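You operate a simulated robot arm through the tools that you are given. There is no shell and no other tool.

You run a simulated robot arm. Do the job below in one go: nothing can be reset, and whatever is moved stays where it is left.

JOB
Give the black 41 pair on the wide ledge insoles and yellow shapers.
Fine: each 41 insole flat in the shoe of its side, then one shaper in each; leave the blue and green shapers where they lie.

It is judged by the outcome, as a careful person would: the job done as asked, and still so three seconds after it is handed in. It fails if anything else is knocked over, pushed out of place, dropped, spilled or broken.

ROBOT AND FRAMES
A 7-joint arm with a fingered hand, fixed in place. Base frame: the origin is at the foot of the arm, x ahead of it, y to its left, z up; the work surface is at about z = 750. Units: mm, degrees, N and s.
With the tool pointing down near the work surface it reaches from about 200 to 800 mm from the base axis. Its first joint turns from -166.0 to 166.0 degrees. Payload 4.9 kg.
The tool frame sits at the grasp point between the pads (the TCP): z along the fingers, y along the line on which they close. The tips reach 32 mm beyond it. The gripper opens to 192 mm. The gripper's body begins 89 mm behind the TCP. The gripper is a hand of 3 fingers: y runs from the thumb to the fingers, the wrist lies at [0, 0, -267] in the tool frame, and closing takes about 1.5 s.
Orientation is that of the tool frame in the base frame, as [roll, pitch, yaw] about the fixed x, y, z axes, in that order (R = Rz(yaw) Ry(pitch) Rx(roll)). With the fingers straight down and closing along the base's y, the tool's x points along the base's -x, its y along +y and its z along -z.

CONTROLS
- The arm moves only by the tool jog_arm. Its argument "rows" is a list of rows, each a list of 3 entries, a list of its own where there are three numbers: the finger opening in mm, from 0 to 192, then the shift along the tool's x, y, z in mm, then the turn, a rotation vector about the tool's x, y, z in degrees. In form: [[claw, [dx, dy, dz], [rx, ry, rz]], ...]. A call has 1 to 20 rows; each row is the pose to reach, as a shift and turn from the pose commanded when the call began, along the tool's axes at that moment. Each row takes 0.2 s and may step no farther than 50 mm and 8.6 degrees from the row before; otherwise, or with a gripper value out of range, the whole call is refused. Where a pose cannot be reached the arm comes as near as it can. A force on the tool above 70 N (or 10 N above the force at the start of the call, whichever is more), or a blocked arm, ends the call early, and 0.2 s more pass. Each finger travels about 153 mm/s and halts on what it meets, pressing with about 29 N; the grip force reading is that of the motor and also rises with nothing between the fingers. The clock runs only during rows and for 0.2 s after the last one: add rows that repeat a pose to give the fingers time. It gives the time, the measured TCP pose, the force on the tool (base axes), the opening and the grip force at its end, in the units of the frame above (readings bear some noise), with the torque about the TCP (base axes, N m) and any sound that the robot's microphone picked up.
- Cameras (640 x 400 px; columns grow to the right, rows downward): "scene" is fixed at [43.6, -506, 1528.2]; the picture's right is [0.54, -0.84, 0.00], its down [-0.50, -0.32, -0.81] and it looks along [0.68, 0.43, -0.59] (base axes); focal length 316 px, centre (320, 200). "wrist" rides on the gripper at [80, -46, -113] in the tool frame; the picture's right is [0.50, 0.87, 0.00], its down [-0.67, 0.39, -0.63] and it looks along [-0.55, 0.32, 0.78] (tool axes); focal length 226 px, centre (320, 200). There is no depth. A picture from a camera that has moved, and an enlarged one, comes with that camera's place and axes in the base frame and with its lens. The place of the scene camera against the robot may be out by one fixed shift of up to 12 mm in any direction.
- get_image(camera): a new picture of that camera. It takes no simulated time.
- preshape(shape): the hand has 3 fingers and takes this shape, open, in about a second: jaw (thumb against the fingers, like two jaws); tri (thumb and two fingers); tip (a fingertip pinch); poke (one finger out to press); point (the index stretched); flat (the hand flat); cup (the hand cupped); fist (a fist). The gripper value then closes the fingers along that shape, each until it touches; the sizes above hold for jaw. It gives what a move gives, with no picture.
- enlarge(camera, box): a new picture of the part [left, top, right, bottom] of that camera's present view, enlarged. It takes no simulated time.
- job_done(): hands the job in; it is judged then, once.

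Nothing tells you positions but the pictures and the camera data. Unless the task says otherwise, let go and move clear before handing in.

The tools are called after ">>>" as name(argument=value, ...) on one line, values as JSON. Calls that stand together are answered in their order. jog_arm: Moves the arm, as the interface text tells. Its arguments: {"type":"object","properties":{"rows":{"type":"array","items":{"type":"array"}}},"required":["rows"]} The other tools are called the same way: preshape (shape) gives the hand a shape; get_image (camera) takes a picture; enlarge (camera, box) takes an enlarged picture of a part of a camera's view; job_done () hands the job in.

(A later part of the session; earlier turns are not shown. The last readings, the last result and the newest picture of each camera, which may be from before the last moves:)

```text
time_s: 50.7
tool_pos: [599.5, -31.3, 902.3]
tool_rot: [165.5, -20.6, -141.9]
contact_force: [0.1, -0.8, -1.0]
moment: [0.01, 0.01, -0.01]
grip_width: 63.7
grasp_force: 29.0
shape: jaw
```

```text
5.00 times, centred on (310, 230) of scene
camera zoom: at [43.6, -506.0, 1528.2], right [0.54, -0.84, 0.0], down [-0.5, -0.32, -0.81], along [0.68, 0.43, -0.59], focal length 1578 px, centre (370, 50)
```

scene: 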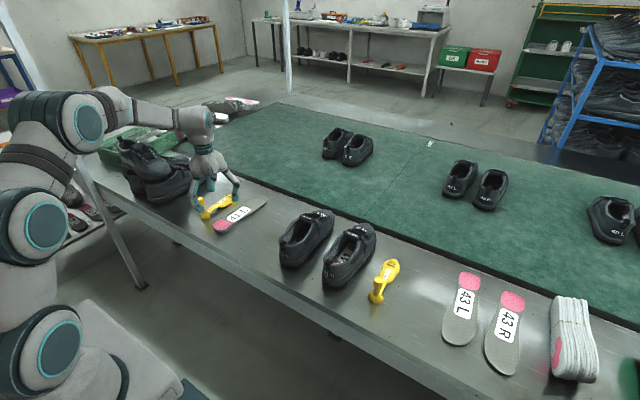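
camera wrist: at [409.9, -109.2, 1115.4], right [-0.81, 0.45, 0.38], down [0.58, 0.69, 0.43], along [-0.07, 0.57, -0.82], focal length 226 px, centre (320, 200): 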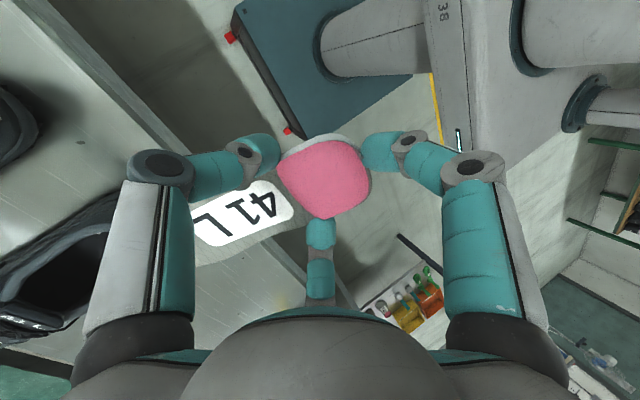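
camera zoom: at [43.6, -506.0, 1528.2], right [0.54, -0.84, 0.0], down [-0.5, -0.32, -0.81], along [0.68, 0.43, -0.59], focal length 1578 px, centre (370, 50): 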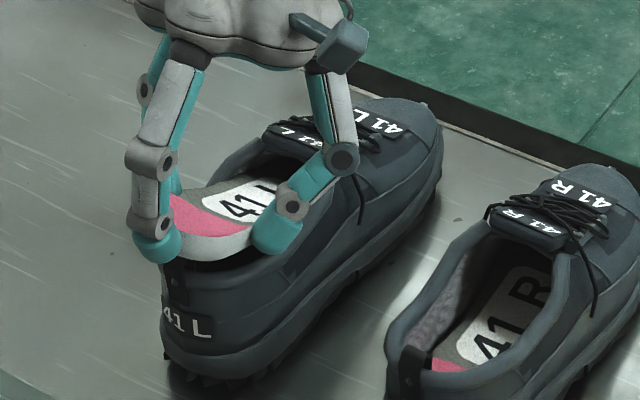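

>>> jog_arm(rows=[[40, [-6.8, -4.9, 0], [0.44, -0.61, 0]], [40, [-13.6, -9.8, 0], [0.87, -1.22, 0]], [40, [-20.5, -14.6, -0.1], [1.3, -1.83, 0]], [40, [-27.3, -19.5, -0.2], [1.74, -2.44, 0]], [40, [-27.3, -19.5, -0.2], [1.74, -2.44, 0]]])

>>> enlarge(camera="scene", box=[270, 190, 350, 270])

>>> get_image(camera="wrist")

```text
time_s: 51.9
tool_pos: [631.1, -33.5, 888.5]
tool_rot: [167.6, -18.2, -142.5]
contact_force: [-1.2, 2.1, 0.3]
moment: [0.04, -0.09, 0.01]
grip_width: 63.6
grasp_force: 28.9
shape: jaw
```

```text
5.00 times, centred on (310, 230) of scene
camera zoom: at [43.6, -506.0, 1528.2], right [0.54, -0.84, 0.0], down [-0.5, -0.32, -0.81], along [0.68, 0.43, -0.59], focal length 1578 px, centre (370, 50)
```

zoom: 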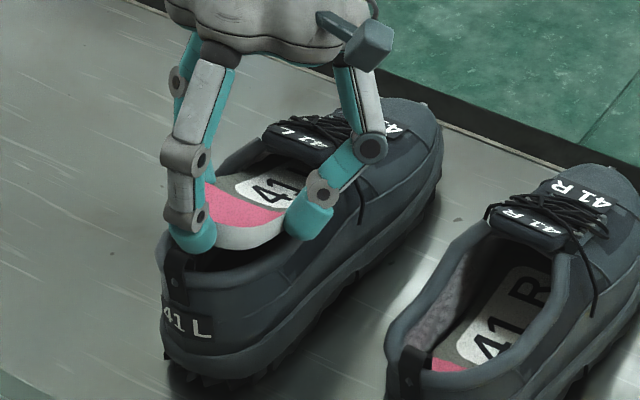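

```text
taken
camera wrist: at [637.6, -115.6, 1008.9], right [-0.84, 0.42, 0.33], down [0.53, 0.71, 0.46], along [-0.05, 0.56, -0.83], focal length 226 px, centre (320, 200)
```

wrist: 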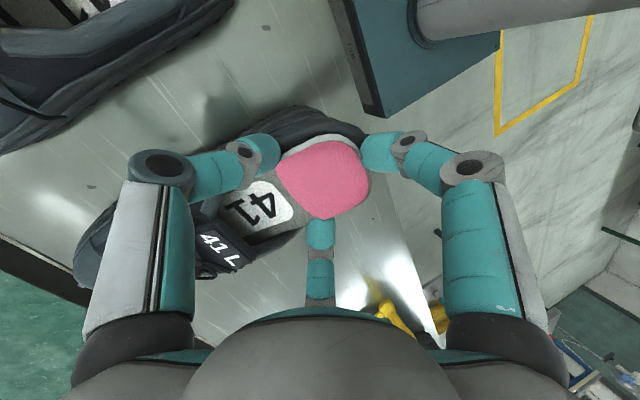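

The L insole is in position relative to its shoe just as R was. I ease 2 mm to the left, release and lift away.

>>> jog_arm(rows=[[40, [-1.2, 1.6, 0], [0, 0, 0]], [40, [-1.2, 1.6, 0], [0, 0, 0]], [72, [-1.2, 1.6, 0], [0, 0, 0]], [82, [-1.2, 1.6, 0], [0, 0, 0]], [92, [-1.2, 1.6, 0], [0, 0, 0]], [96, [-1.2, 1.6, 0], [0, 0, 0]], [96, [-1.2, 1.6, -20], [0, 0, 0]], [96, [-1.2, 1.6, -50], [0, 0, 0]], [96, [-1.2, 1.6, -80], [0, 0, 0]], [96, [-1.2, 1.6, -80], [0, 0, 0]]])

>>> enlarge(camera="scene", box=[270, 190, 390, 290])

>>> get_image(camera="wrist")

```text
time_s: 54.1
tool_pos: [661.1, -30.7, 960.0]
tool_rot: [167.6, -18.3, -142.6]
contact_force: [0.2, 0.3, -0.5]
moment: [-0.01, 0.0, 0.0]
grip_width: 95.7
grasp_force: 0.1
shape: jaw
```

```text
4.00 times, centred on (330, 240) of scene
camera zoom: at [43.6, -506.0, 1528.2], right [0.54, -0.84, 0.0], down [-0.5, -0.32, -0.81], along [0.68, 0.43, -0.59], focal length 1262 px, centre (280, 40)
```

zoom: 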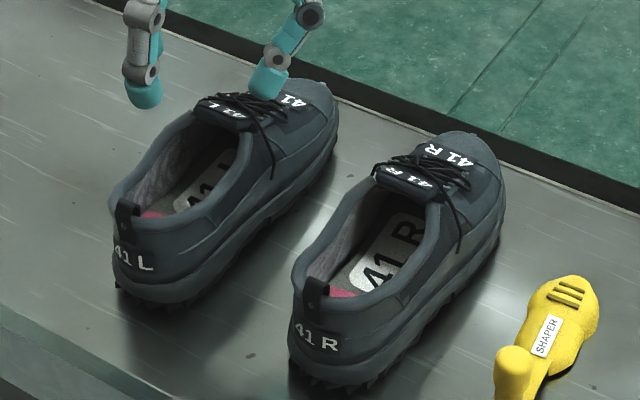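

```text
taken
camera wrist: at [668.6, -112.5, 1081.4], right [-0.84, 0.42, 0.33], down [0.53, 0.71, 0.45], along [-0.05, 0.56, -0.83], focal length 226 px, centre (320, 200)
```

wrist: 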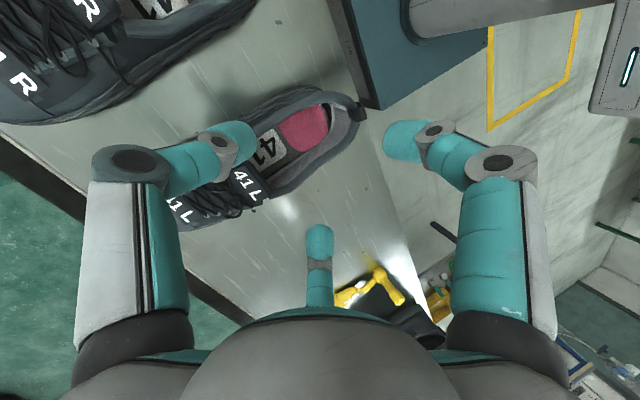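

>>> enlarge(camera="wrist", box=[220, 70, 380, 200])

>>> enlarge(camera="scene", box=[290, 205, 340, 255])

```text
3.08 times, centred on (300, 135) of wrist
camera zoom: at [668.6, -112.5, 1081.4], right [-0.84, 0.42, 0.33], down [0.53, 0.71, 0.45], along [-0.05, 0.56, -0.83], focal length 696 px, centre (382, 400)
```

zoom: 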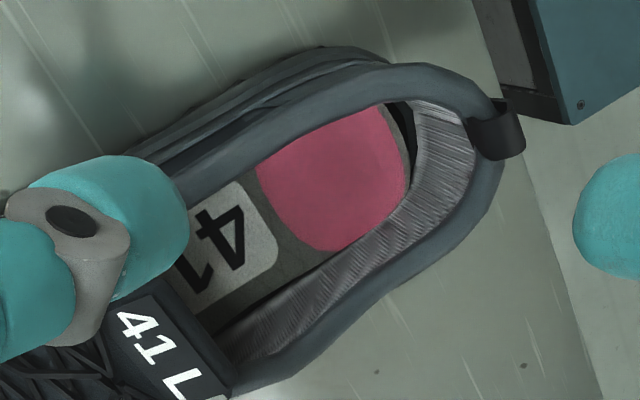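

```text
8.00 times, centred on (315, 230) of scene
camera zoom: at [43.6, -506.0, 1528.2], right [0.54, -0.84, 0.0], down [-0.5, -0.32, -0.81], along [0.68, 0.43, -0.59], focal length 2524 px, centre (360, -40)
```

zoom: 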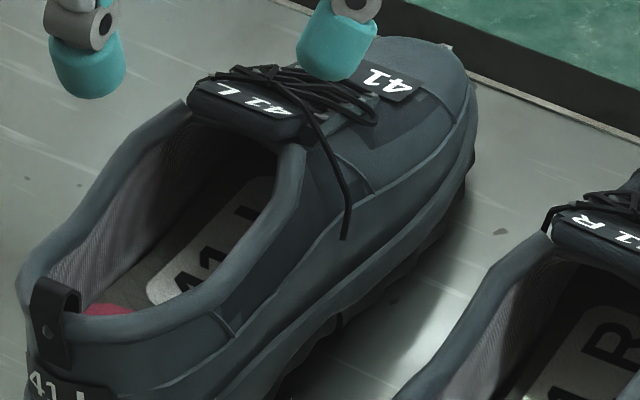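

Both insoles are in place and look flat. Next come the shapers: I level the hand and go look at the right yellow shaper (≈(617,-326)).

>>> jog_arm(rows=[[96, [32, -29.6, 1.3], [2.4, -3.67, 0]], [96, [64, -59.2, 2.6], [4.86, -7.34, 0]], [96, [96, -88.8, 3.9], [7.28, -11, 0]], [96, [128, -118.4, 5.1], [9.7, -14.7, 0]], [120, [160, -148, 6.4], [12.14, -18.35, 0]], [150, [192, -177.6, 7.7], [12.14, -18.35, 0]], [150, [224.3, -207.2, 9], [12.14, -18.35, 0]], [150, [224.3, -207.2, 9], [12.14, -18.35, 0]]])

>>> get_image(camera="wrist")

>>> get_image(camera="scene")

```text
time_s: 55.9
tool_pos: [600.9, -328.7, 979.7]
tool_rot: [-179.8, -0.2, -144.5]
contact_force: [0.3, -0.3, -0.1]
moment: [0.0, 0.02, 0.02]
grip_width: 149.6
grasp_force: 0.1
shape: jaw
```

```text
taken
camera wrist: at [563.2, -413.7, 1092.5], right [-0.91, 0.41, 0.0], down [0.32, 0.71, 0.63], along [0.26, 0.57, -0.78], focal length 226 px, centre (320, 200)
```

wrist: 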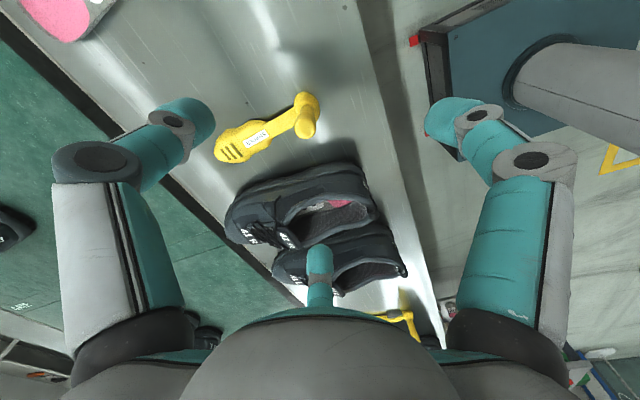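

```text
taken
```

scene: 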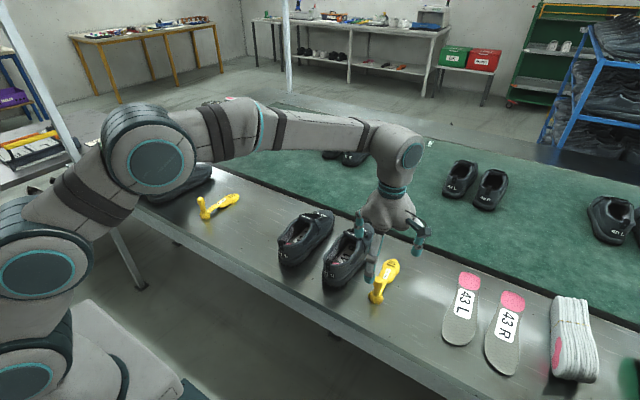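

>>> enlarge(camera="wrist", box=[190, 70, 350, 180])

>>> enlarge(camera="scene", box=[355, 245, 415, 310])

>>> enlarge(camera="wrist", box=[210, 150, 430, 310])

```text
3.64 times, centred on (270, 125) of wrist
camera zoom: at [563.2, -413.7, 1092.5], right [-0.91, 0.41, 0.0], down [0.32, 0.71, 0.63], along [0.26, 0.57, -0.78], focal length 822 px, centre (502, 473)
```

zoom: 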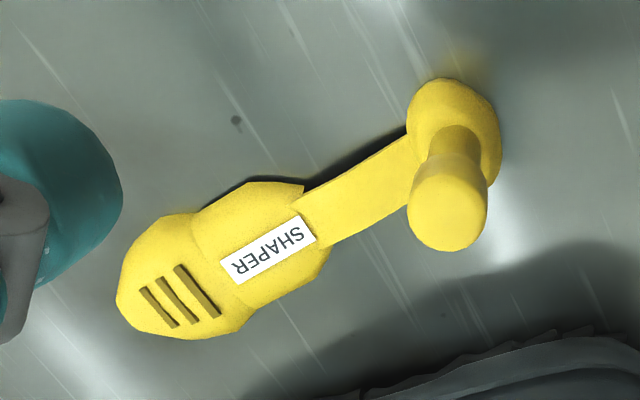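

```text
6.15 times, centred on (385, 278) of scene
camera zoom: at [43.6, -506.0, 1528.2], right [0.54, -0.84, 0.0], down [-0.5, -0.32, -0.81], along [0.68, 0.43, -0.59], focal length 1942 px, centre (-80, -277)
```

zoom: 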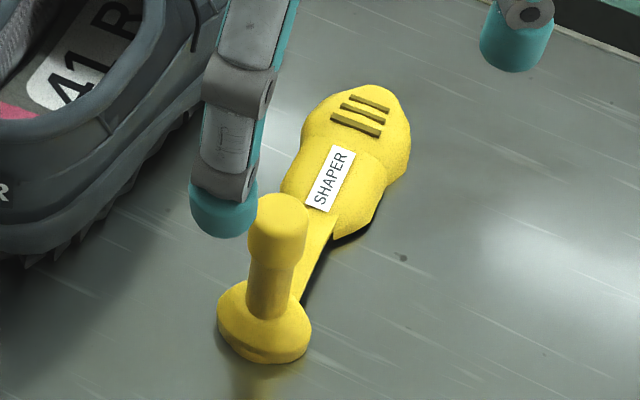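

```text
2.50 times, centred on (320, 230) of wrist
camera zoom: at [563.2, -413.7, 1092.5], right [-0.91, 0.41, 0.0], down [0.32, 0.71, 0.63], along [0.26, 0.57, -0.78], focal length 565 px, centre (320, 125)
```

zoom: 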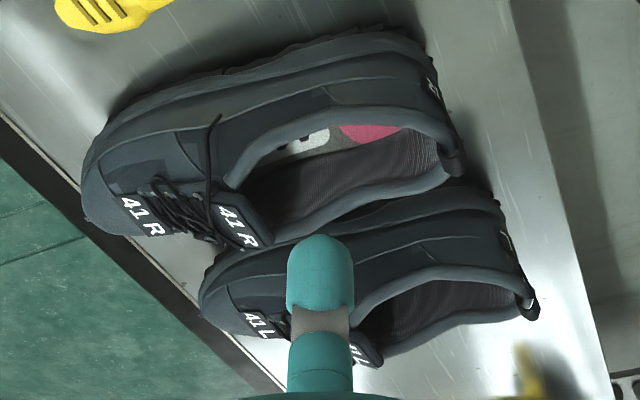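

Right shaper: post at ≈(621,-331), top z≈839, knob 25 mm wide; block tip near x≈784, axis about +3°. I check the fingertip geometry at a small opening in the air.

>>> jog_arm(rows=[[120, [0, 0, 0], [0, 0, 1.4]], [80, [0, 0, 0], [0, 0, 2.7]], [50, [0, 0, 0], [0, 0, 4]], [30, [0, 0, 0], [0, 0, 5.5]], [30, [0, 0, 0], [0, 0, 5.5]], [30, [0, 0, 0], [0, 0, 5.5]], [30, [0, 0, 0], [0, 0, 5.5]]])

>>> get_image(camera="wrist")

>>> enlarge(camera="scene", box=[340, 170, 450, 300])

```text
time_s: 57.5
tool_pos: [599.5, -328.3, 982.2]
tool_rot: [-179.9, 0.0, -150.1]
contact_force: [0.0, 1.0, -0.3]
moment: [-0.05, -0.02, 0.0]
grip_width: 30.4
grasp_force: 0.0
shape: jaw
```

```text
taken
camera wrist: at [554.7, -408.1, 1093.6], right [-0.87, 0.5, 0.0], down [0.39, 0.67, 0.63], along [0.32, 0.55, -0.78], focal length 226 px, centre (320, 200)
```

wrist: 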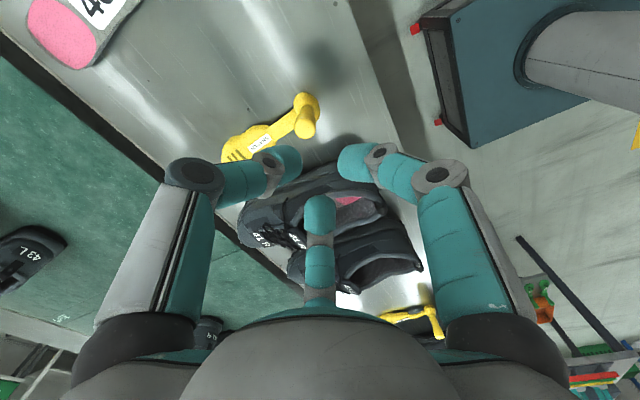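

```text
3.08 times, centred on (395, 235) of scene
camera zoom: at [43.6, -506.0, 1528.2], right [0.54, -0.84, 0.0], down [-0.5, -0.32, -0.81], along [0.68, 0.43, -0.59], focal length 971 px, centre (89, 92)
```

zoom: 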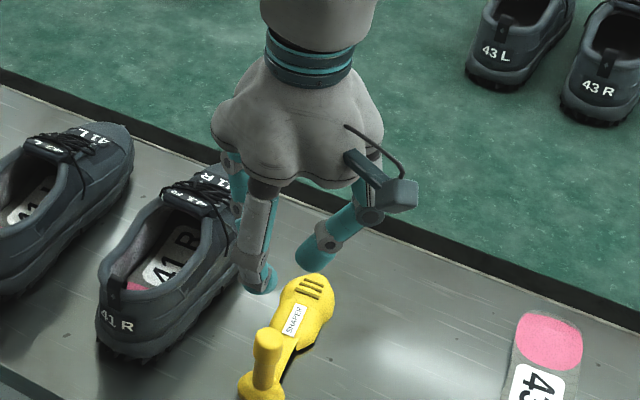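

>>> jog_arm(rows=[[60, [-8, -6, 0], [0, 0, 0]], [85, [-16, -12.3, 0], [0, 0, 0]], [90, [-16, -12.3, 40], [0, 0, 0]], [90, [-16, -12.3, 70], [0, 0, 0]], [90, [-16, -12.3, 90], [0, 0, 0]], [90, [-16, -12.3, 90], [0, 0, 0]]])

>>> get_image(camera="wrist")

>>> enlarge(camera="scene", box=[340, 210, 440, 310])

```text
time_s: 58.9
tool_pos: [619.5, -331.9, 891.9]
tool_rot: [-179.9, 0.0, -150.0]
contact_force: [0.3, -0.3, -0.6]
moment: [-0.02, -0.02, 0.02]
grip_width: 89.8
grasp_force: 0.1
shape: jaw
```

```text
taken
camera wrist: at [574.4, -411.1, 1004.5], right [-0.87, 0.5, 0.0], down [0.39, 0.67, 0.63], along [0.32, 0.55, -0.78], focal length 226 px, centre (320, 200)
```

wrist: 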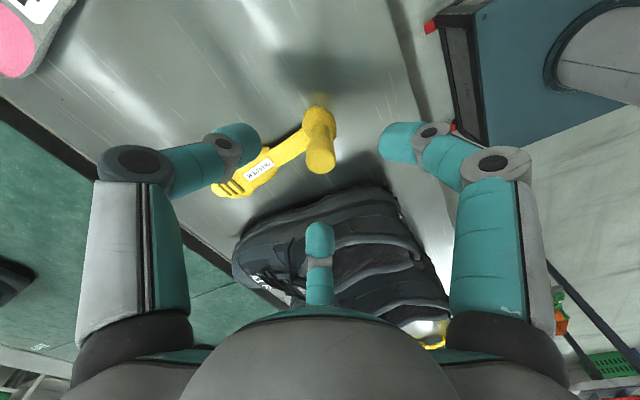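

```text
4.00 times, centred on (390, 260) of scene
camera zoom: at [43.6, -506.0, 1528.2], right [0.54, -0.84, 0.0], down [-0.5, -0.32, -0.81], along [0.68, 0.43, -0.59], focal length 1262 px, centre (40, -40)
```

zoom: 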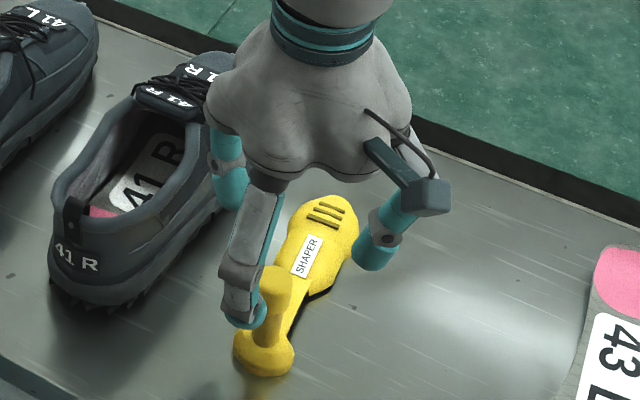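

The hand is centred over the knob. I descend to grip height and close.

>>> jog_arm(rows=[[90, [0, 0, 20], [0, 0, 0]], [90, [0, 0, 36], [0, 0, 0]], [80, [0, 0, 44], [0, 0, 0]], [65, [0, 0, 44], [0, 0, 0]], [50, [0, 0, 44], [0, 0, 0]], [40, [0, 0, 44], [0, 0, 0]], [32, [0, 0, 44], [0, 0, 0]], [26, [0, 0, 44], [0, 0, 0]], [26, [0, 0, 44], [0, 0, 0]]])

>>> get_image(camera="wrist")

>>> enlarge(camera="scene", box=[350, 230, 420, 310])

```text
time_s: 60.9
tool_pos: [620.9, -331.8, 846.7]
tool_rot: [-179.9, 0.0, -150.0]
contact_force: [0.1, -0.9, -1.4]
moment: [0.01, -0.02, 0.0]
grip_width: 26.6
grasp_force: 0.1
shape: jaw
```

```text
taken
camera wrist: at [574.9, -410.9, 960.0], right [-0.87, 0.5, 0.0], down [0.39, 0.67, 0.63], along [0.32, 0.55, -0.78], focal length 226 px, centre (320, 200)
```

wrist: 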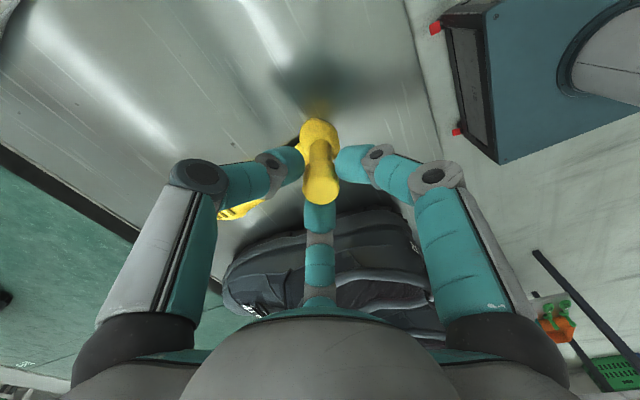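

```text
5.00 times, centred on (385, 270) of scene
camera zoom: at [43.6, -506.0, 1528.2], right [0.54, -0.84, 0.0], down [-0.5, -0.32, -0.81], along [0.68, 0.43, -0.59], focal length 1578 px, centre (-5, -150)
```

zoom: 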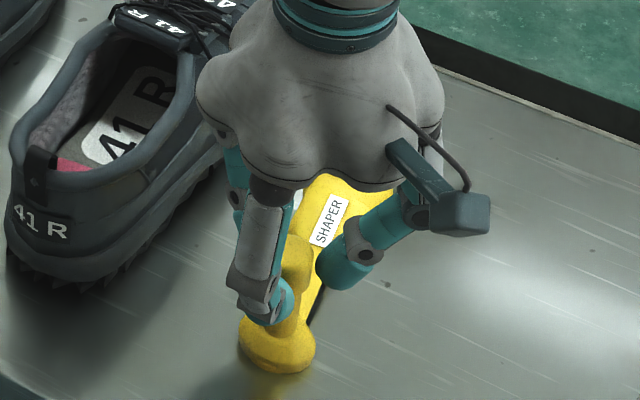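

>>> jog_arm(rows=[[20, [0, 0, 0], [0, 0, 0]], [12, [0, 0, 0], [0, 0, 0]], [5, [0, 0, 0], [0, 0, 0]], [0, [0, 0, 0], [0, 0, 0]], [0, [0, 0, 0], [0, 0, 0]]])

>>> enlarge(camera="wrist", box=[220, 80, 420, 260])

>>> enlarge(camera="scene", box=[350, 230, 420, 310])

```text
time_s: 62.1
tool_pos: [620.8, -331.4, 846.9]
tool_rot: [-179.9, 0.0, -150.0]
contact_force: [0.9, -0.7, -0.2]
moment: [-0.01, -0.02, 0.01]
grip_width: 18.9
grasp_force: 29.0
shape: jaw
```

```text
2.22 times, centred on (320, 170) of wrist
camera zoom: at [574.9, -410.9, 960.0], right [-0.87, 0.5, 0.0], down [0.39, 0.67, 0.63], along [0.32, 0.55, -0.78], focal length 502 px, centre (320, 267)
```

zoom: 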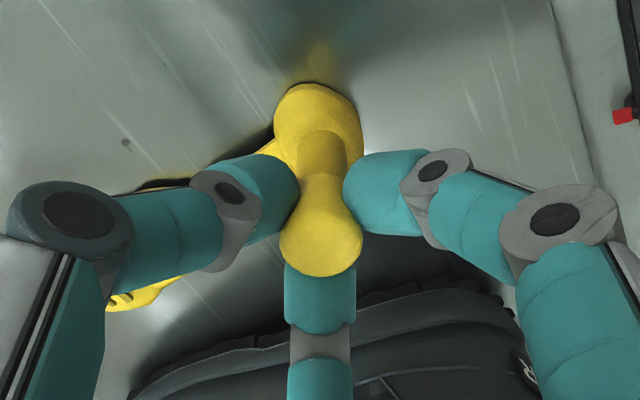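

```text
5.00 times, centred on (385, 270) of scene
camera zoom: at [43.6, -506.0, 1528.2], right [0.54, -0.84, 0.0], down [-0.5, -0.32, -0.81], along [0.68, 0.43, -0.59], focal length 1578 px, centre (-5, -150)
```

zoom: 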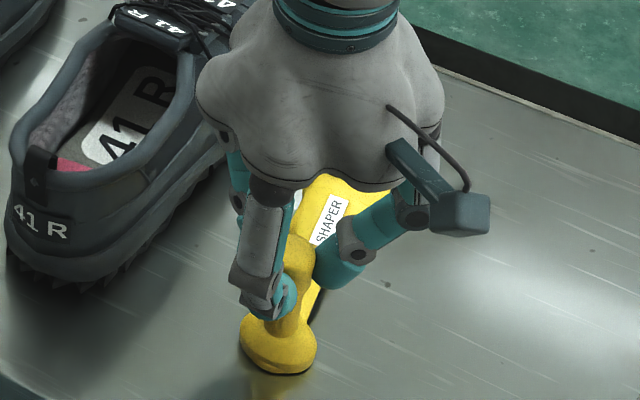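

The fingers grip the neck just under the knob. I lift a little and see whether it hangs level.

>>> jog_arm(rows=[[0, [0, 0, -5], [0, 0, 0]], [0, [0, 0, -15], [0, 0, 0]], [0, [0, 0, -30], [0, 0, 0]], [0, [0, 0, -30], [0, 0, 0]]])

>>> enlarge(camera="wrist", box=[180, 80, 420, 260])

>>> enlarge(camera="scene", box=[340, 210, 420, 310])

```text
time_s: 63.1
tool_pos: [620.5, -331.9, 877.7]
tool_rot: [-179.7, 0.0, -150.0]
contact_force: [-0.1, -0.3, 0.0]
moment: [0.03, 0.0, 0.02]
grip_width: 19.3
grasp_force: 28.9
shape: jaw
```

```text
2.22 times, centred on (300, 170) of wrist
camera zoom: at [573.9, -410.8, 990.6], right [-0.87, 0.5, 0.0], down [0.39, 0.67, 0.63], along [0.32, 0.55, -0.78], focal length 502 px, centre (364, 267)
```

zoom: 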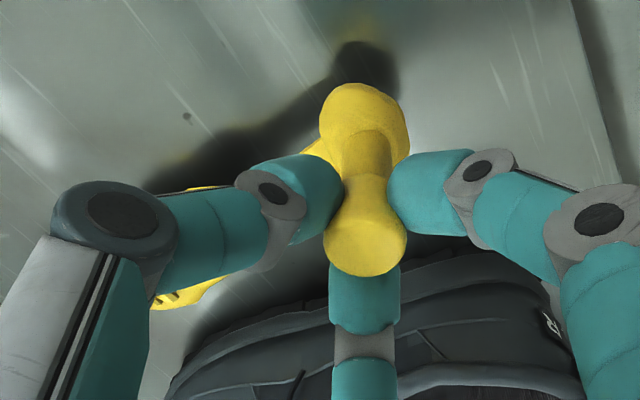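

```text
4.00 times, centred on (380, 260) of scene
camera zoom: at [43.6, -506.0, 1528.2], right [0.54, -0.84, 0.0], down [-0.5, -0.32, -0.81], along [0.68, 0.43, -0.59], focal length 1262 px, centre (80, -40)
```

zoom: 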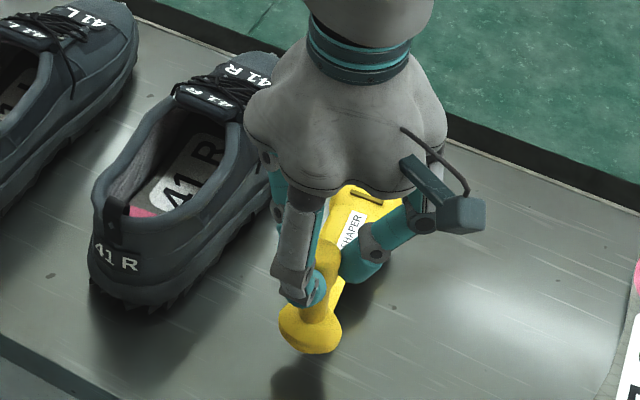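

The shaper hangs level from the neck grip. I raise it, cross above the R shoe to view that shoe's opening from above, and yaw it to the shoe's direction.

>>> jog_arm(rows=[[0, [0, 0, -45], [0, 0, 0]], [0, [0, 0, -90], [0, 0, 0]], [0, [0, 0, -132], [0, 0, 2]], [0, [10, -0.2, -132], [0, 0, 4]], [0, [-9, 29, -132], [0, 0, 6.4]], [0, [-34, 65, -132], [0, 0, 6.4]], [0, [-59, 101, -132], [0, 0, 6.4]], [0, [-84, 137, -132], [0, 0, 6.4]], [0, [-109, 173, -132], [0, 0, 6.4]], [0, [-128, 182.5, -132], [0, 0, 6.4]], [0, [-128, 182.5, -132], [0, 0, 6.4]]])

>>> get_image(camera="wrist")

>>> enlarge(camera="scene", box=[260, 130, 420, 300])

```text
time_s: 65.5
tool_pos: [639.7, -109.1, 1010.3]
tool_rot: [-179.9, -0.1, -156.4]
contact_force: [-0.6, -0.6, -0.5]
moment: [0.01, 0.0, -0.03]
grip_width: 19.0
grasp_force: 29.1
shape: jaw
```

```text
taken
camera wrist: at [585.6, -182.6, 1122.5], right [-0.8, 0.59, 0.0], down [0.46, 0.62, 0.63], along [0.37, 0.51, -0.78], focal length 226 px, centre (320, 200)
```

wrist: 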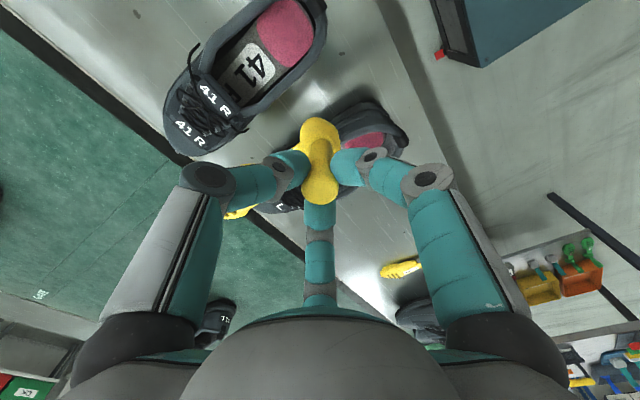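

```text
2.35 times, centred on (340, 215) of scene
camera zoom: at [43.6, -506.0, 1528.2], right [0.54, -0.84, 0.0], down [-0.5, -0.32, -0.81], along [0.68, 0.43, -0.59], focal length 742 px, centre (273, 165)
```

zoom: 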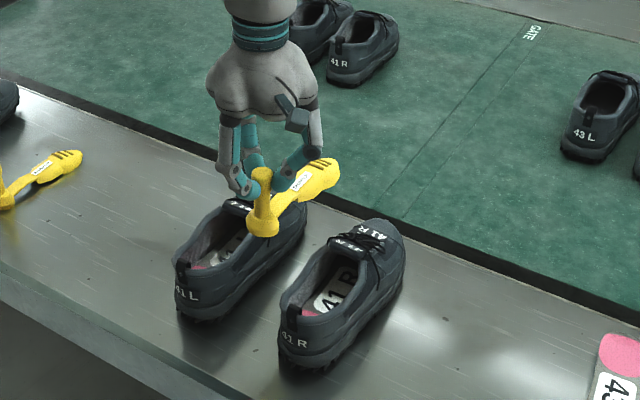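

>>> enlarge(camera="wrist", box=[150, 0, 350, 160])

>>> enlarge(camera="scene", box=[310, 150, 360, 200])

```text
2.50 times, centred on (250, 80) of wrist
camera zoom: at [585.6, -182.6, 1122.5], right [-0.8, 0.59, 0.0], down [0.46, 0.62, 0.63], along [0.37, 0.51, -0.78], focal length 565 px, centre (495, 500)
```

zoom: 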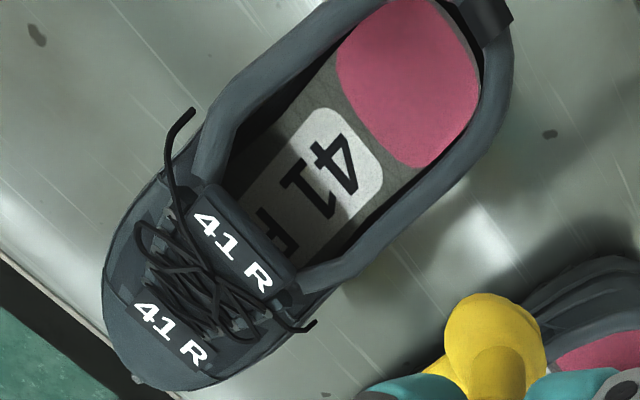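

```text
8.00 times, centred on (335, 175) of scene
camera zoom: at [43.6, -506.0, 1528.2], right [0.54, -0.84, 0.0], down [-0.5, -0.32, -0.81], along [0.68, 0.43, -0.59], focal length 2524 px, centre (200, 400)
```

zoom: 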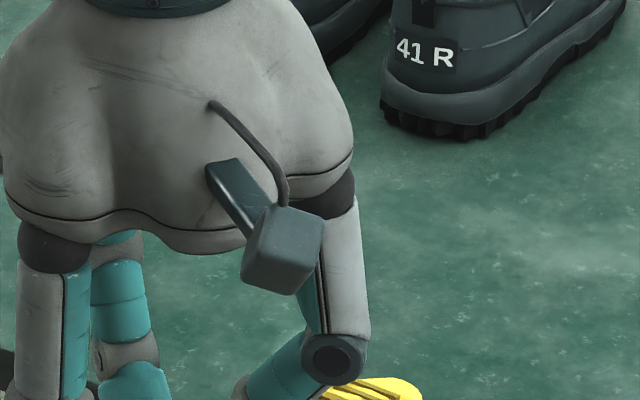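

R opening centre is y≈-189.5 (rim −218…−160), tab at (584,-188). I position the shaper behind with a 35° toe-down tilt.

>>> jog_arm(rows=[[0, [34.5, -14, -14.3], [-2.8, 6.41, 0]], [0, [69, -28, -28.7], [-5.6, 12.83, 0]], [0, [103.5, -42.1, -43], [-8.4, 19.24, 0]], [0, [103.5, -42.1, -43], [-11.2, 25.66, 0]], [0, [103.5, -42.1, -43], [-14, 32.07, 0]], [0, [103.5, -42.1, -43], [-14, 32.07, 0]]])

>>> get_image(camera="wrist")

>>> enlarge(camera="scene", box=[260, 150, 420, 300])

```text
time_s: 66.9
tool_pos: [561.4, -188.4, 1051.3]
tool_rot: [164.4, -31.7, -152.0]
contact_force: [-0.3, 0.6, -0.9]
moment: [0.03, 0.03, -0.02]
grip_width: 19.2
grasp_force: 28.6
shape: jaw
```

```text
taken
camera wrist: at [581.9, -263.1, 1175.6], right [-0.66, 0.59, 0.46], down [0.74, 0.62, 0.25], along [-0.14, 0.51, -0.85], focal length 226 px, centre (320, 200)
```

wrist: 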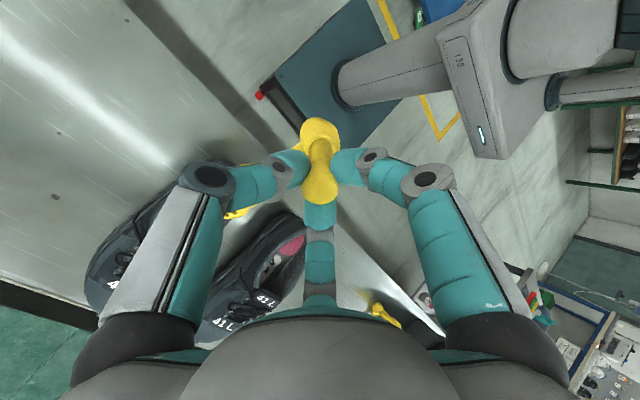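

```text
2.67 times, centred on (340, 225) of scene
camera zoom: at [43.6, -506.0, 1528.2], right [0.54, -0.84, 0.0], down [-0.5, -0.32, -0.81], along [0.68, 0.43, -0.59], focal length 841 px, centre (267, 133)
```

zoom: 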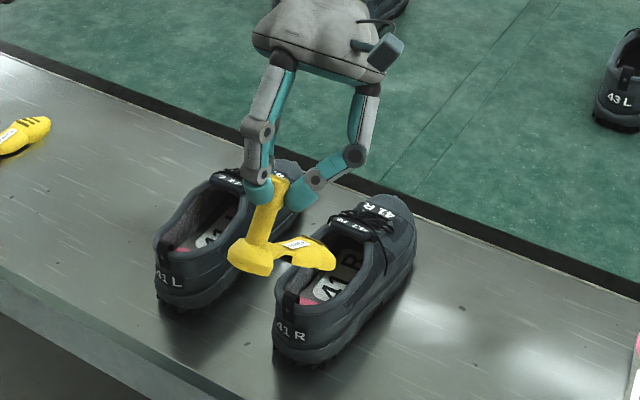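

>>> jog_arm(rows=[[0, [-13.8, -6, 4.1], [0, 0, 0]], [0, [-27.6, -12, 8.2], [0, 0, 0]], [0, [-41.5, -18, 12.3], [0, 0, 0]], [0, [-55.3, -24.1, 16.4], [0, 0, 0]], [0, [-55.3, -24.1, 16.4], [0, 0, 0]]])

>>> enlarge(camera="scene", box=[290, 190, 390, 290])

>>> get_image(camera="wrist")

```text
time_s: 68.1
tool_pos: [599.4, -187.1, 1001.8]
tool_rot: [164.5, -31.7, -152.1]
contact_force: [0.0, -0.1, 0.1]
moment: [0.01, 0.01, 0.02]
grip_width: 19.0
grasp_force: 28.8
shape: jaw
out of reach, approached as far as the arm can: row 4
```

```text
4.00 times, centred on (340, 240) of scene
camera zoom: at [43.6, -506.0, 1528.2], right [0.54, -0.84, 0.0], down [-0.5, -0.32, -0.81], along [0.68, 0.43, -0.59], focal length 1262 px, centre (240, 40)
```

zoom: 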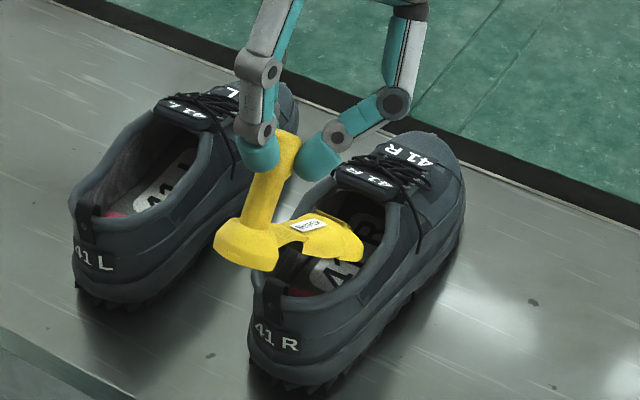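

```text
taken
camera wrist: at [619.4, -261.6, 1126.4], right [-0.66, 0.59, 0.46], down [0.74, 0.62, 0.25], along [-0.14, 0.51, -0.85], focal length 226 px, centre (320, 200)
```

wrist: 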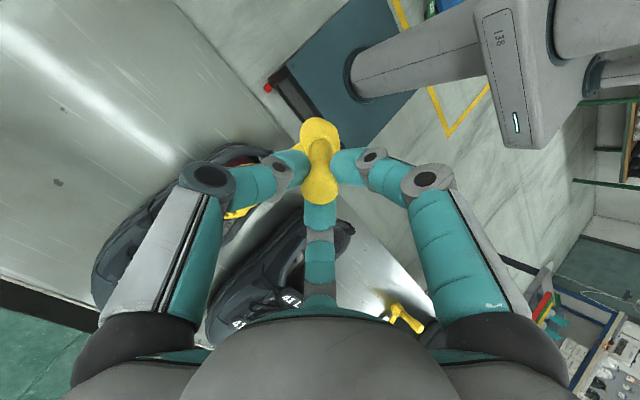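

At 35° tilt the arm nears its reach limit, so this grasp can't finish the insertion. I'll back out, set the shaper down where it came from, and regrip it with the hand leaning back toward the robot.

>>> jog_arm(rows=[[0, [13.8, 6, -4.1], [0, 0, 0]], [0, [27.6, 12, -8.2], [0, 0, 0]], [0, [41.5, 18, -12.3], [0, 0, 0]], [0, [55.3, 24.1, -16.4], [0, 0, 0]], [0, [55.3, 24.1, -16.4], [2.8, -6.41, 0]], [0, [55.3, 24.1, -16.4], [5.6, -12.83, 0]], [0, [55.3, 24.1, -16.4], [8.4, -19.24, 0]], [0, [55.3, 24.1, -16.4], [11.2, -25.66, 0]], [0, [55.3, 24.1, -16.4], [14, -32.07, 0]], [0, [55.3, 24.1, -16.4], [14, -32.07, 0]]])

```text
time_s: 70.3
tool_pos: [560.9, -188.4, 1052.4]
tool_rot: [-179.9, 0.0, -156.3]
contact_force: [0.8, 0.5, -0.4]
moment: [0.01, 0.04, 0.01]
grip_width: 18.9
grasp_force: 28.8
shape: jaw
```

>>> jog_arm(rows=[[0, [0.5, -38.7, 0], [0, 0, 0]], [0, [1, -77.4, 0], [0, 0, 0]], [0, [1.6, -116, 0], [0, 0, 0]], [0, [2.1, -154.7, 0], [0, 0, 0]], [0, [2.1, -154.7, 45], [0, 0, 0]], [0, [2.1, -154.7, 90], [0, 0, 0]], [0, [2.1, -154.7, 135], [0, 0, 0]], [0, [2.1, -154.7, 170], [0, 0, 0]], [0, [2.1, -154.7, 190], [0, 0, 0]], [0, [2.1, -154.7, 199], [0, 0, 0]], [0, [2.1, -154.7, 199], [0, 0, 0]]])

>>> enlarge(camera="scene", box=[345, 220, 425, 310])

```text
time_s: 72.7
tool_pos: [620.3, -330.5, 852.5]
tool_rot: [-179.9, 0.0, -156.3]
contact_force: [0.7, 0.5, 0.4]
moment: [0.01, 0.04, 0.02]
grip_width: 19.1
grasp_force: 29.1
shape: jaw
```

```text
4.44 times, centred on (385, 265) of scene
camera zoom: at [43.6, -506.0, 1528.2], right [0.54, -0.84, 0.0], down [-0.5, -0.32, -0.81], along [0.68, 0.43, -0.59], focal length 1402 px, centre (31, -89)
```

zoom: 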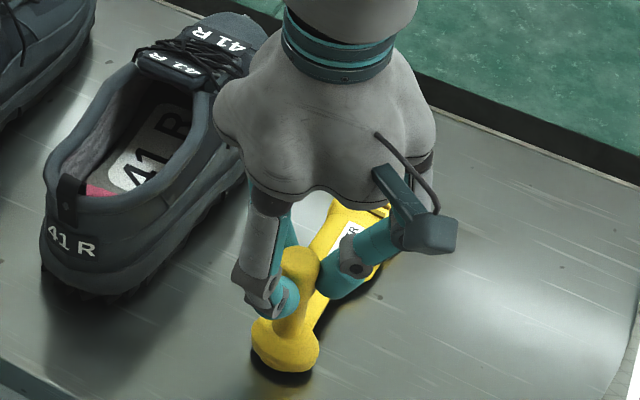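

>>> jog_arm(rows=[[0, [0, 0, 2], [0, 0, 0]], [0, [0, 0, 3.5], [0, 0, 0]], [0, [0, 0, 4.5], [0, 0, 0]], [0, [0, 0, 4.5], [0, 0, 0]]])

```text
time_s: 73.7
tool_pos: [622.0, -331.5, 848.9]
tool_rot: [-179.9, 0.0, -156.5]
contact_force: [0.5, 0.0, 0.0]
moment: [0.01, -0.05, 0.0]
grip_width: 19.0
grasp_force: 28.8
shape: jaw
```

>>> jog_arm(rows=[[0, [0, 0, 1], [0, 0, 0]], [0, [0, 0, 1], [0, 0, 0]], [26, [0, 0, 1], [0, 0, 0]], [40, [0, 0, 1], [0, 0, 0]], [60, [0, 0, 1], [0, 0, 0]], [80, [0, 0, 1], [0, 0, 0]], [90, [0, 0, 1], [0, 0, 0]], [90, [0, 0, -20], [0, 0, 0]], [90, [0, 0, -45], [0, 0, 0]], [90, [0, 0, -60], [0, 0, 0]], [90, [0, 0, -60], [0, 0, 0]]])

>>> get_image(camera="wrist")

>>> enlarge(camera="scene", box=[345, 220, 425, 310])

```text
time_s: 76.1
tool_pos: [621.1, -331.1, 907.1]
tool_rot: [-179.9, 0.0, -156.3]
contact_force: [-0.5, -0.3, -0.5]
moment: [-0.02, 0.06, 0.01]
grip_width: 90.0
grasp_force: 0.1
shape: jaw
```

```text
taken
camera wrist: at [566.8, -405.6, 1020.3], right [-0.8, 0.59, 0.0], down [0.46, 0.62, 0.63], along [0.37, 0.51, -0.78], focal length 226 px, centre (320, 200)
```

wrist: 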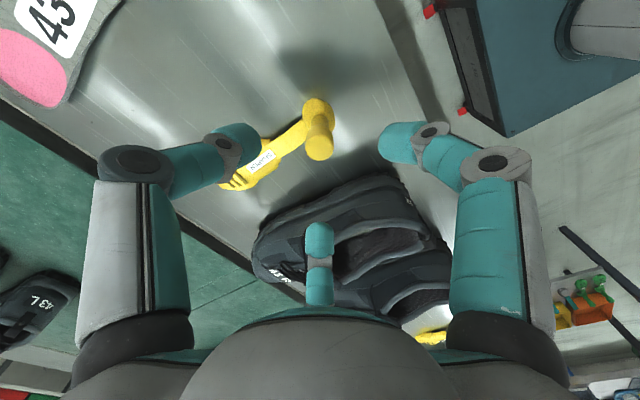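

```text
4.44 times, centred on (385, 265) of scene
camera zoom: at [43.6, -506.0, 1528.2], right [0.54, -0.84, 0.0], down [-0.5, -0.32, -0.81], along [0.68, 0.43, -0.59], focal length 1402 px, centre (31, -89)
```

zoom: 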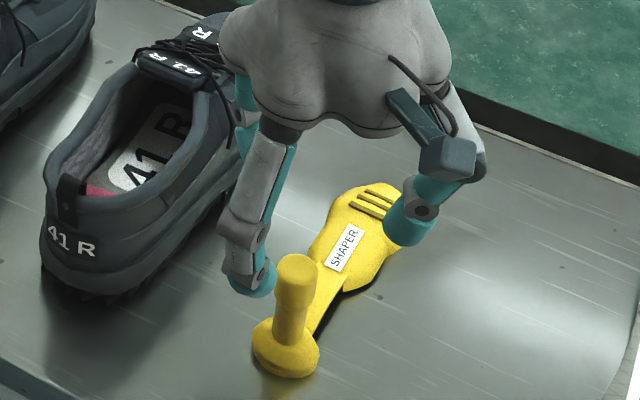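

The shaper stands where it was. I lean the hand back 15° and regrip the neck.

>>> jog_arm(rows=[[90, [10, 4.5, 2], [3, -6.88, 0]], [90, [20.6, 9, 4], [6, -13.75, 0]], [90, [20.6, 9, 4], [6, -13.75, 0]], [90, [15.9, 6.9, 23.3], [6, -13.75, 0]], [90, [11.2, 4.9, 42.6], [6, -13.75, 0]], [85, [8, 3.5, 55], [6, -13.75, 0]], [80, [6.4, 2.8, 62], [6, -13.75, 0]], [80, [6.4, 2.8, 62], [6, -13.75, 0]]])

>>> get_image(camera="wrist")

>>> enlarge(camera="scene", box=[345, 220, 425, 310])

```text
time_s: 77.9
tool_pos: [615.4, -331.4, 847.9]
tool_rot: [-173.8, 13.6, -155.7]
contact_force: [-0.3, 0.3, 0.3]
moment: [0.01, -0.03, -0.02]
grip_width: 80.5
grasp_force: 0.1
shape: jaw
```

```text
taken
camera wrist: at [533.8, -406.0, 942.0], right [-0.78, 0.59, -0.21], down [0.28, 0.62, 0.73], along [0.56, 0.51, -0.65], focal length 226 px, centre (320, 200)
```

wrist: 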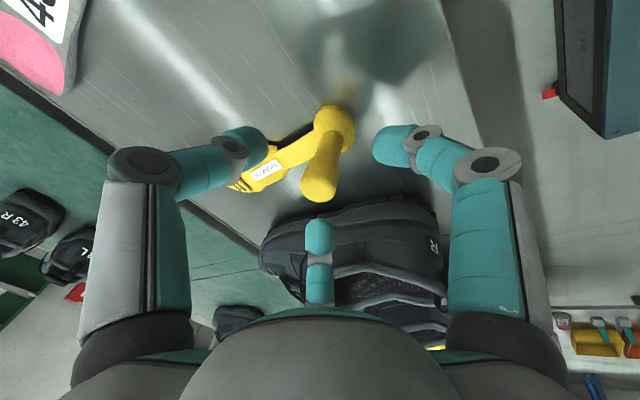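

```text
4.44 times, centred on (385, 265) of scene
camera zoom: at [43.6, -506.0, 1528.2], right [0.54, -0.84, 0.0], down [-0.5, -0.32, -0.81], along [0.68, 0.43, -0.59], focal length 1402 px, centre (31, -89)
```

zoom: 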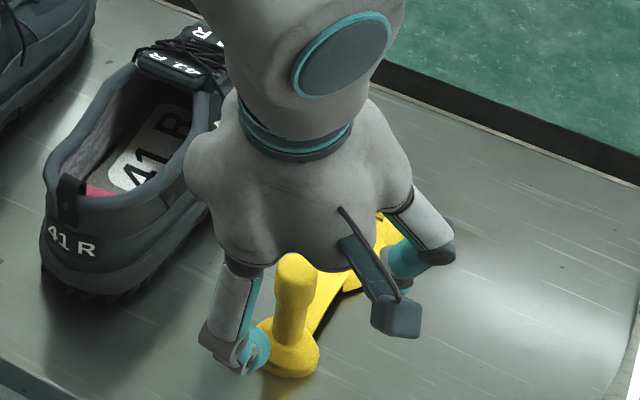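

>>> jog_arm(rows=[[70, [1, 0.4, 3.9], [0, 0, 0]], [60, [1, 0.4, 3.9], [0, 0, 0]], [50, [1, 0.4, 3.9], [0, 0, 0]], [40, [1, 0.4, 3.9], [0, 0, 0]], [32, [1, 0.4, 3.9], [0, 0, 0]], [26, [1, 0.4, 3.9], [0, 0, 0]], [20, [1, 0.4, 3.9], [0, 0, 0]], [10, [1, 0.4, 3.9], [0, 0, 0]], [0, [1, 0.4, 3.9], [0, 0, 0]], [0, [1, 0.4, 3.9], [0, 0, 0]]])

>>> enlarge(camera="wrist", box=[200, 80, 420, 260])

>>> enlarge(camera="scene", box=[345, 220, 425, 310])

```text
time_s: 80.1
tool_pos: [615.2, -331.5, 842.8]
tool_rot: [-173.8, 13.8, -155.7]
contact_force: [-0.1, -0.9, 0.3]
moment: [0.01, 0.04, 0.01]
grip_width: 18.9
grasp_force: 29.1
shape: jaw
```

```text
2.22 times, centred on (310, 170) of wrist
camera zoom: at [533.9, -406.3, 938.1], right [-0.78, 0.59, -0.21], down [0.28, 0.62, 0.73], along [0.56, 0.51, -0.65], focal length 502 px, centre (342, 267)
```

zoom: 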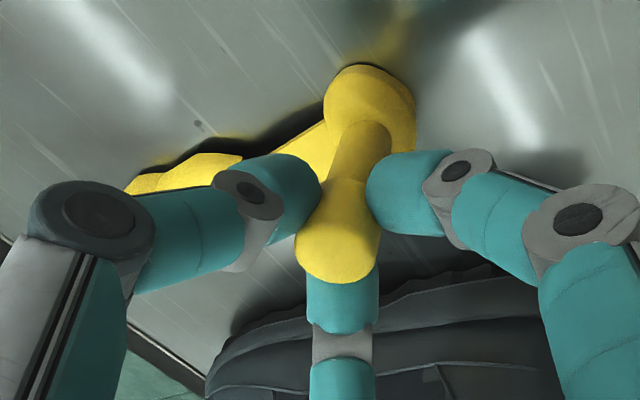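

```text
4.44 times, centred on (385, 265) of scene
camera zoom: at [43.6, -506.0, 1528.2], right [0.54, -0.84, 0.0], down [-0.5, -0.32, -0.81], along [0.68, 0.43, -0.59], focal length 1402 px, centre (31, -89)
```

zoom: 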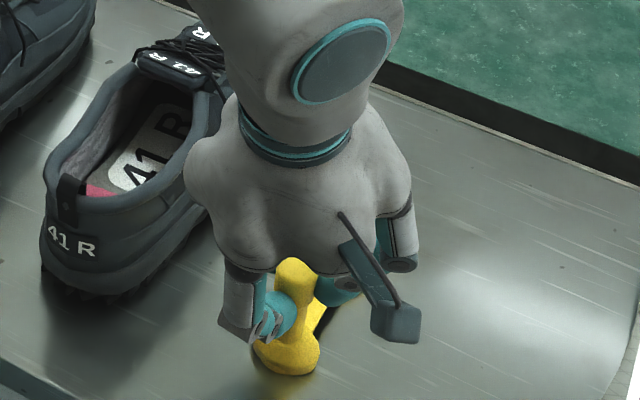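

>>> jog_arm(rows=[[0, [-1.5, -0.6, -6], [0, 0, 0]], [0, [-4.5, -2, -18], [0, 0, 0]], [0, [-9.5, -4.1, -38.6], [0, 0, 0]], [0, [-9.5, -4.1, -38.6], [0, 0, 0]]])

>>> enlarge(camera="wrist", box=[160, 60, 420, 260])

>>> enlarge(camera="scene", box=[345, 210, 425, 310])

```text
time_s: 81.1
tool_pos: [614.8, -332.3, 883.6]
tool_rot: [-173.9, 13.7, -155.7]
contact_force: [-0.2, 0.1, -1.5]
moment: [-0.04, 0.05, 0.0]
grip_width: 19.2
grasp_force: 28.9
shape: jaw
```

```text
2.00 times, centred on (290, 160) of wrist
camera zoom: at [533.0, -406.0, 978.0], right [-0.78, 0.59, -0.21], down [0.28, 0.63, 0.73], along [0.56, 0.51, -0.65], focal length 452 px, centre (380, 280)
```

zoom: 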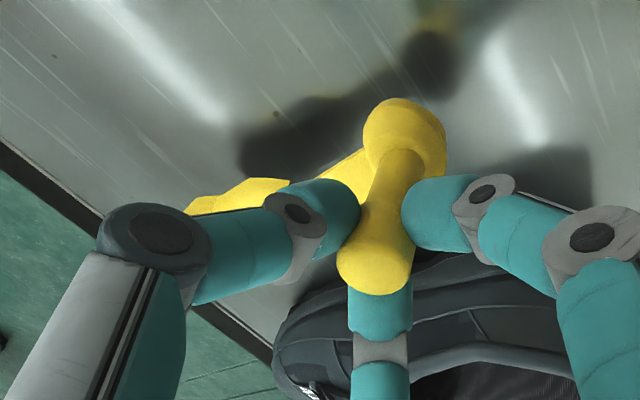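

```text
4.00 times, centred on (385, 260) of scene
camera zoom: at [43.6, -506.0, 1528.2], right [0.54, -0.84, 0.0], down [-0.5, -0.32, -0.81], along [0.68, 0.43, -0.59], focal length 1262 px, centre (60, -40)
```

zoom: 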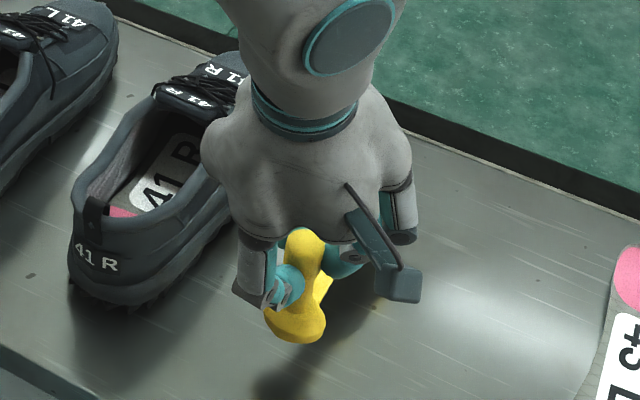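

The regrip is solid and the shaper is level. I raise it, move behind the R shoe, and tilt it 35° toe-down again (the hand is only at 20° now).

>>> jog_arm(rows=[[0, [-10, -4.4, -41], [0, 0, 0]], [0, [-20, -8.8, -82], [0, 0, 0]], [0, [-30, -13.2, -123], [0, 0, 0]], [0, [-40.3, -17.6, -164.2], [0, 0, 0]], [0, [-41.4, 21.1, -168], [0, 0, 0]], [0, [-42.5, 59.8, -172], [-2.8, 6.41, 0]], [0, [-43.5, 98.4, -176], [-5.6, 12.83, 0]], [0, [-44.6, 137.1, -179.7], [-8.4, 19.24, 0]], [0, [-44.6, 137.1, -179.7], [-11.2, 25.66, 0]], [0, [-44.6, 137.1, -179.7], [-14, 32.07, 0]], [0, [-44.6, 137.1, -179.7], [-14, 32.07, 0]]])

>>> get_image(camera="wrist")

>>> enlarge(camera="scene", box=[270, 170, 400, 300])

```text
time_s: 83.5
tool_pos: [554.4, -186.8, 1052.9]
tool_rot: [171.8, -18.3, -155.1]
contact_force: [0.1, -0.1, -0.7]
moment: [-0.04, 0.01, -0.01]
grip_width: 19.3
grasp_force: 29.2
shape: jaw
```

```text
taken
camera wrist: at [541.5, -261.5, 1176.8], right [-0.76, 0.59, 0.27], down [0.65, 0.62, 0.43], along [0.09, 0.51, -0.86], focal length 226 px, centre (320, 200)
```

wrist: 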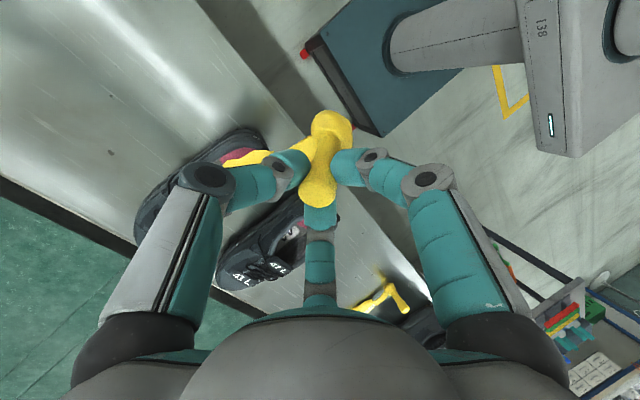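

```text
3.08 times, centred on (335, 235) of scene
camera zoom: at [43.6, -506.0, 1528.2], right [0.54, -0.84, 0.0], down [-0.5, -0.32, -0.81], along [0.68, 0.43, -0.59], focal length 971 px, centre (274, 92)
```

zoom: 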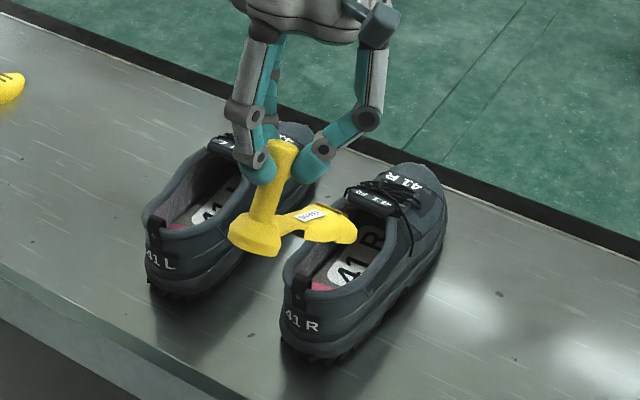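

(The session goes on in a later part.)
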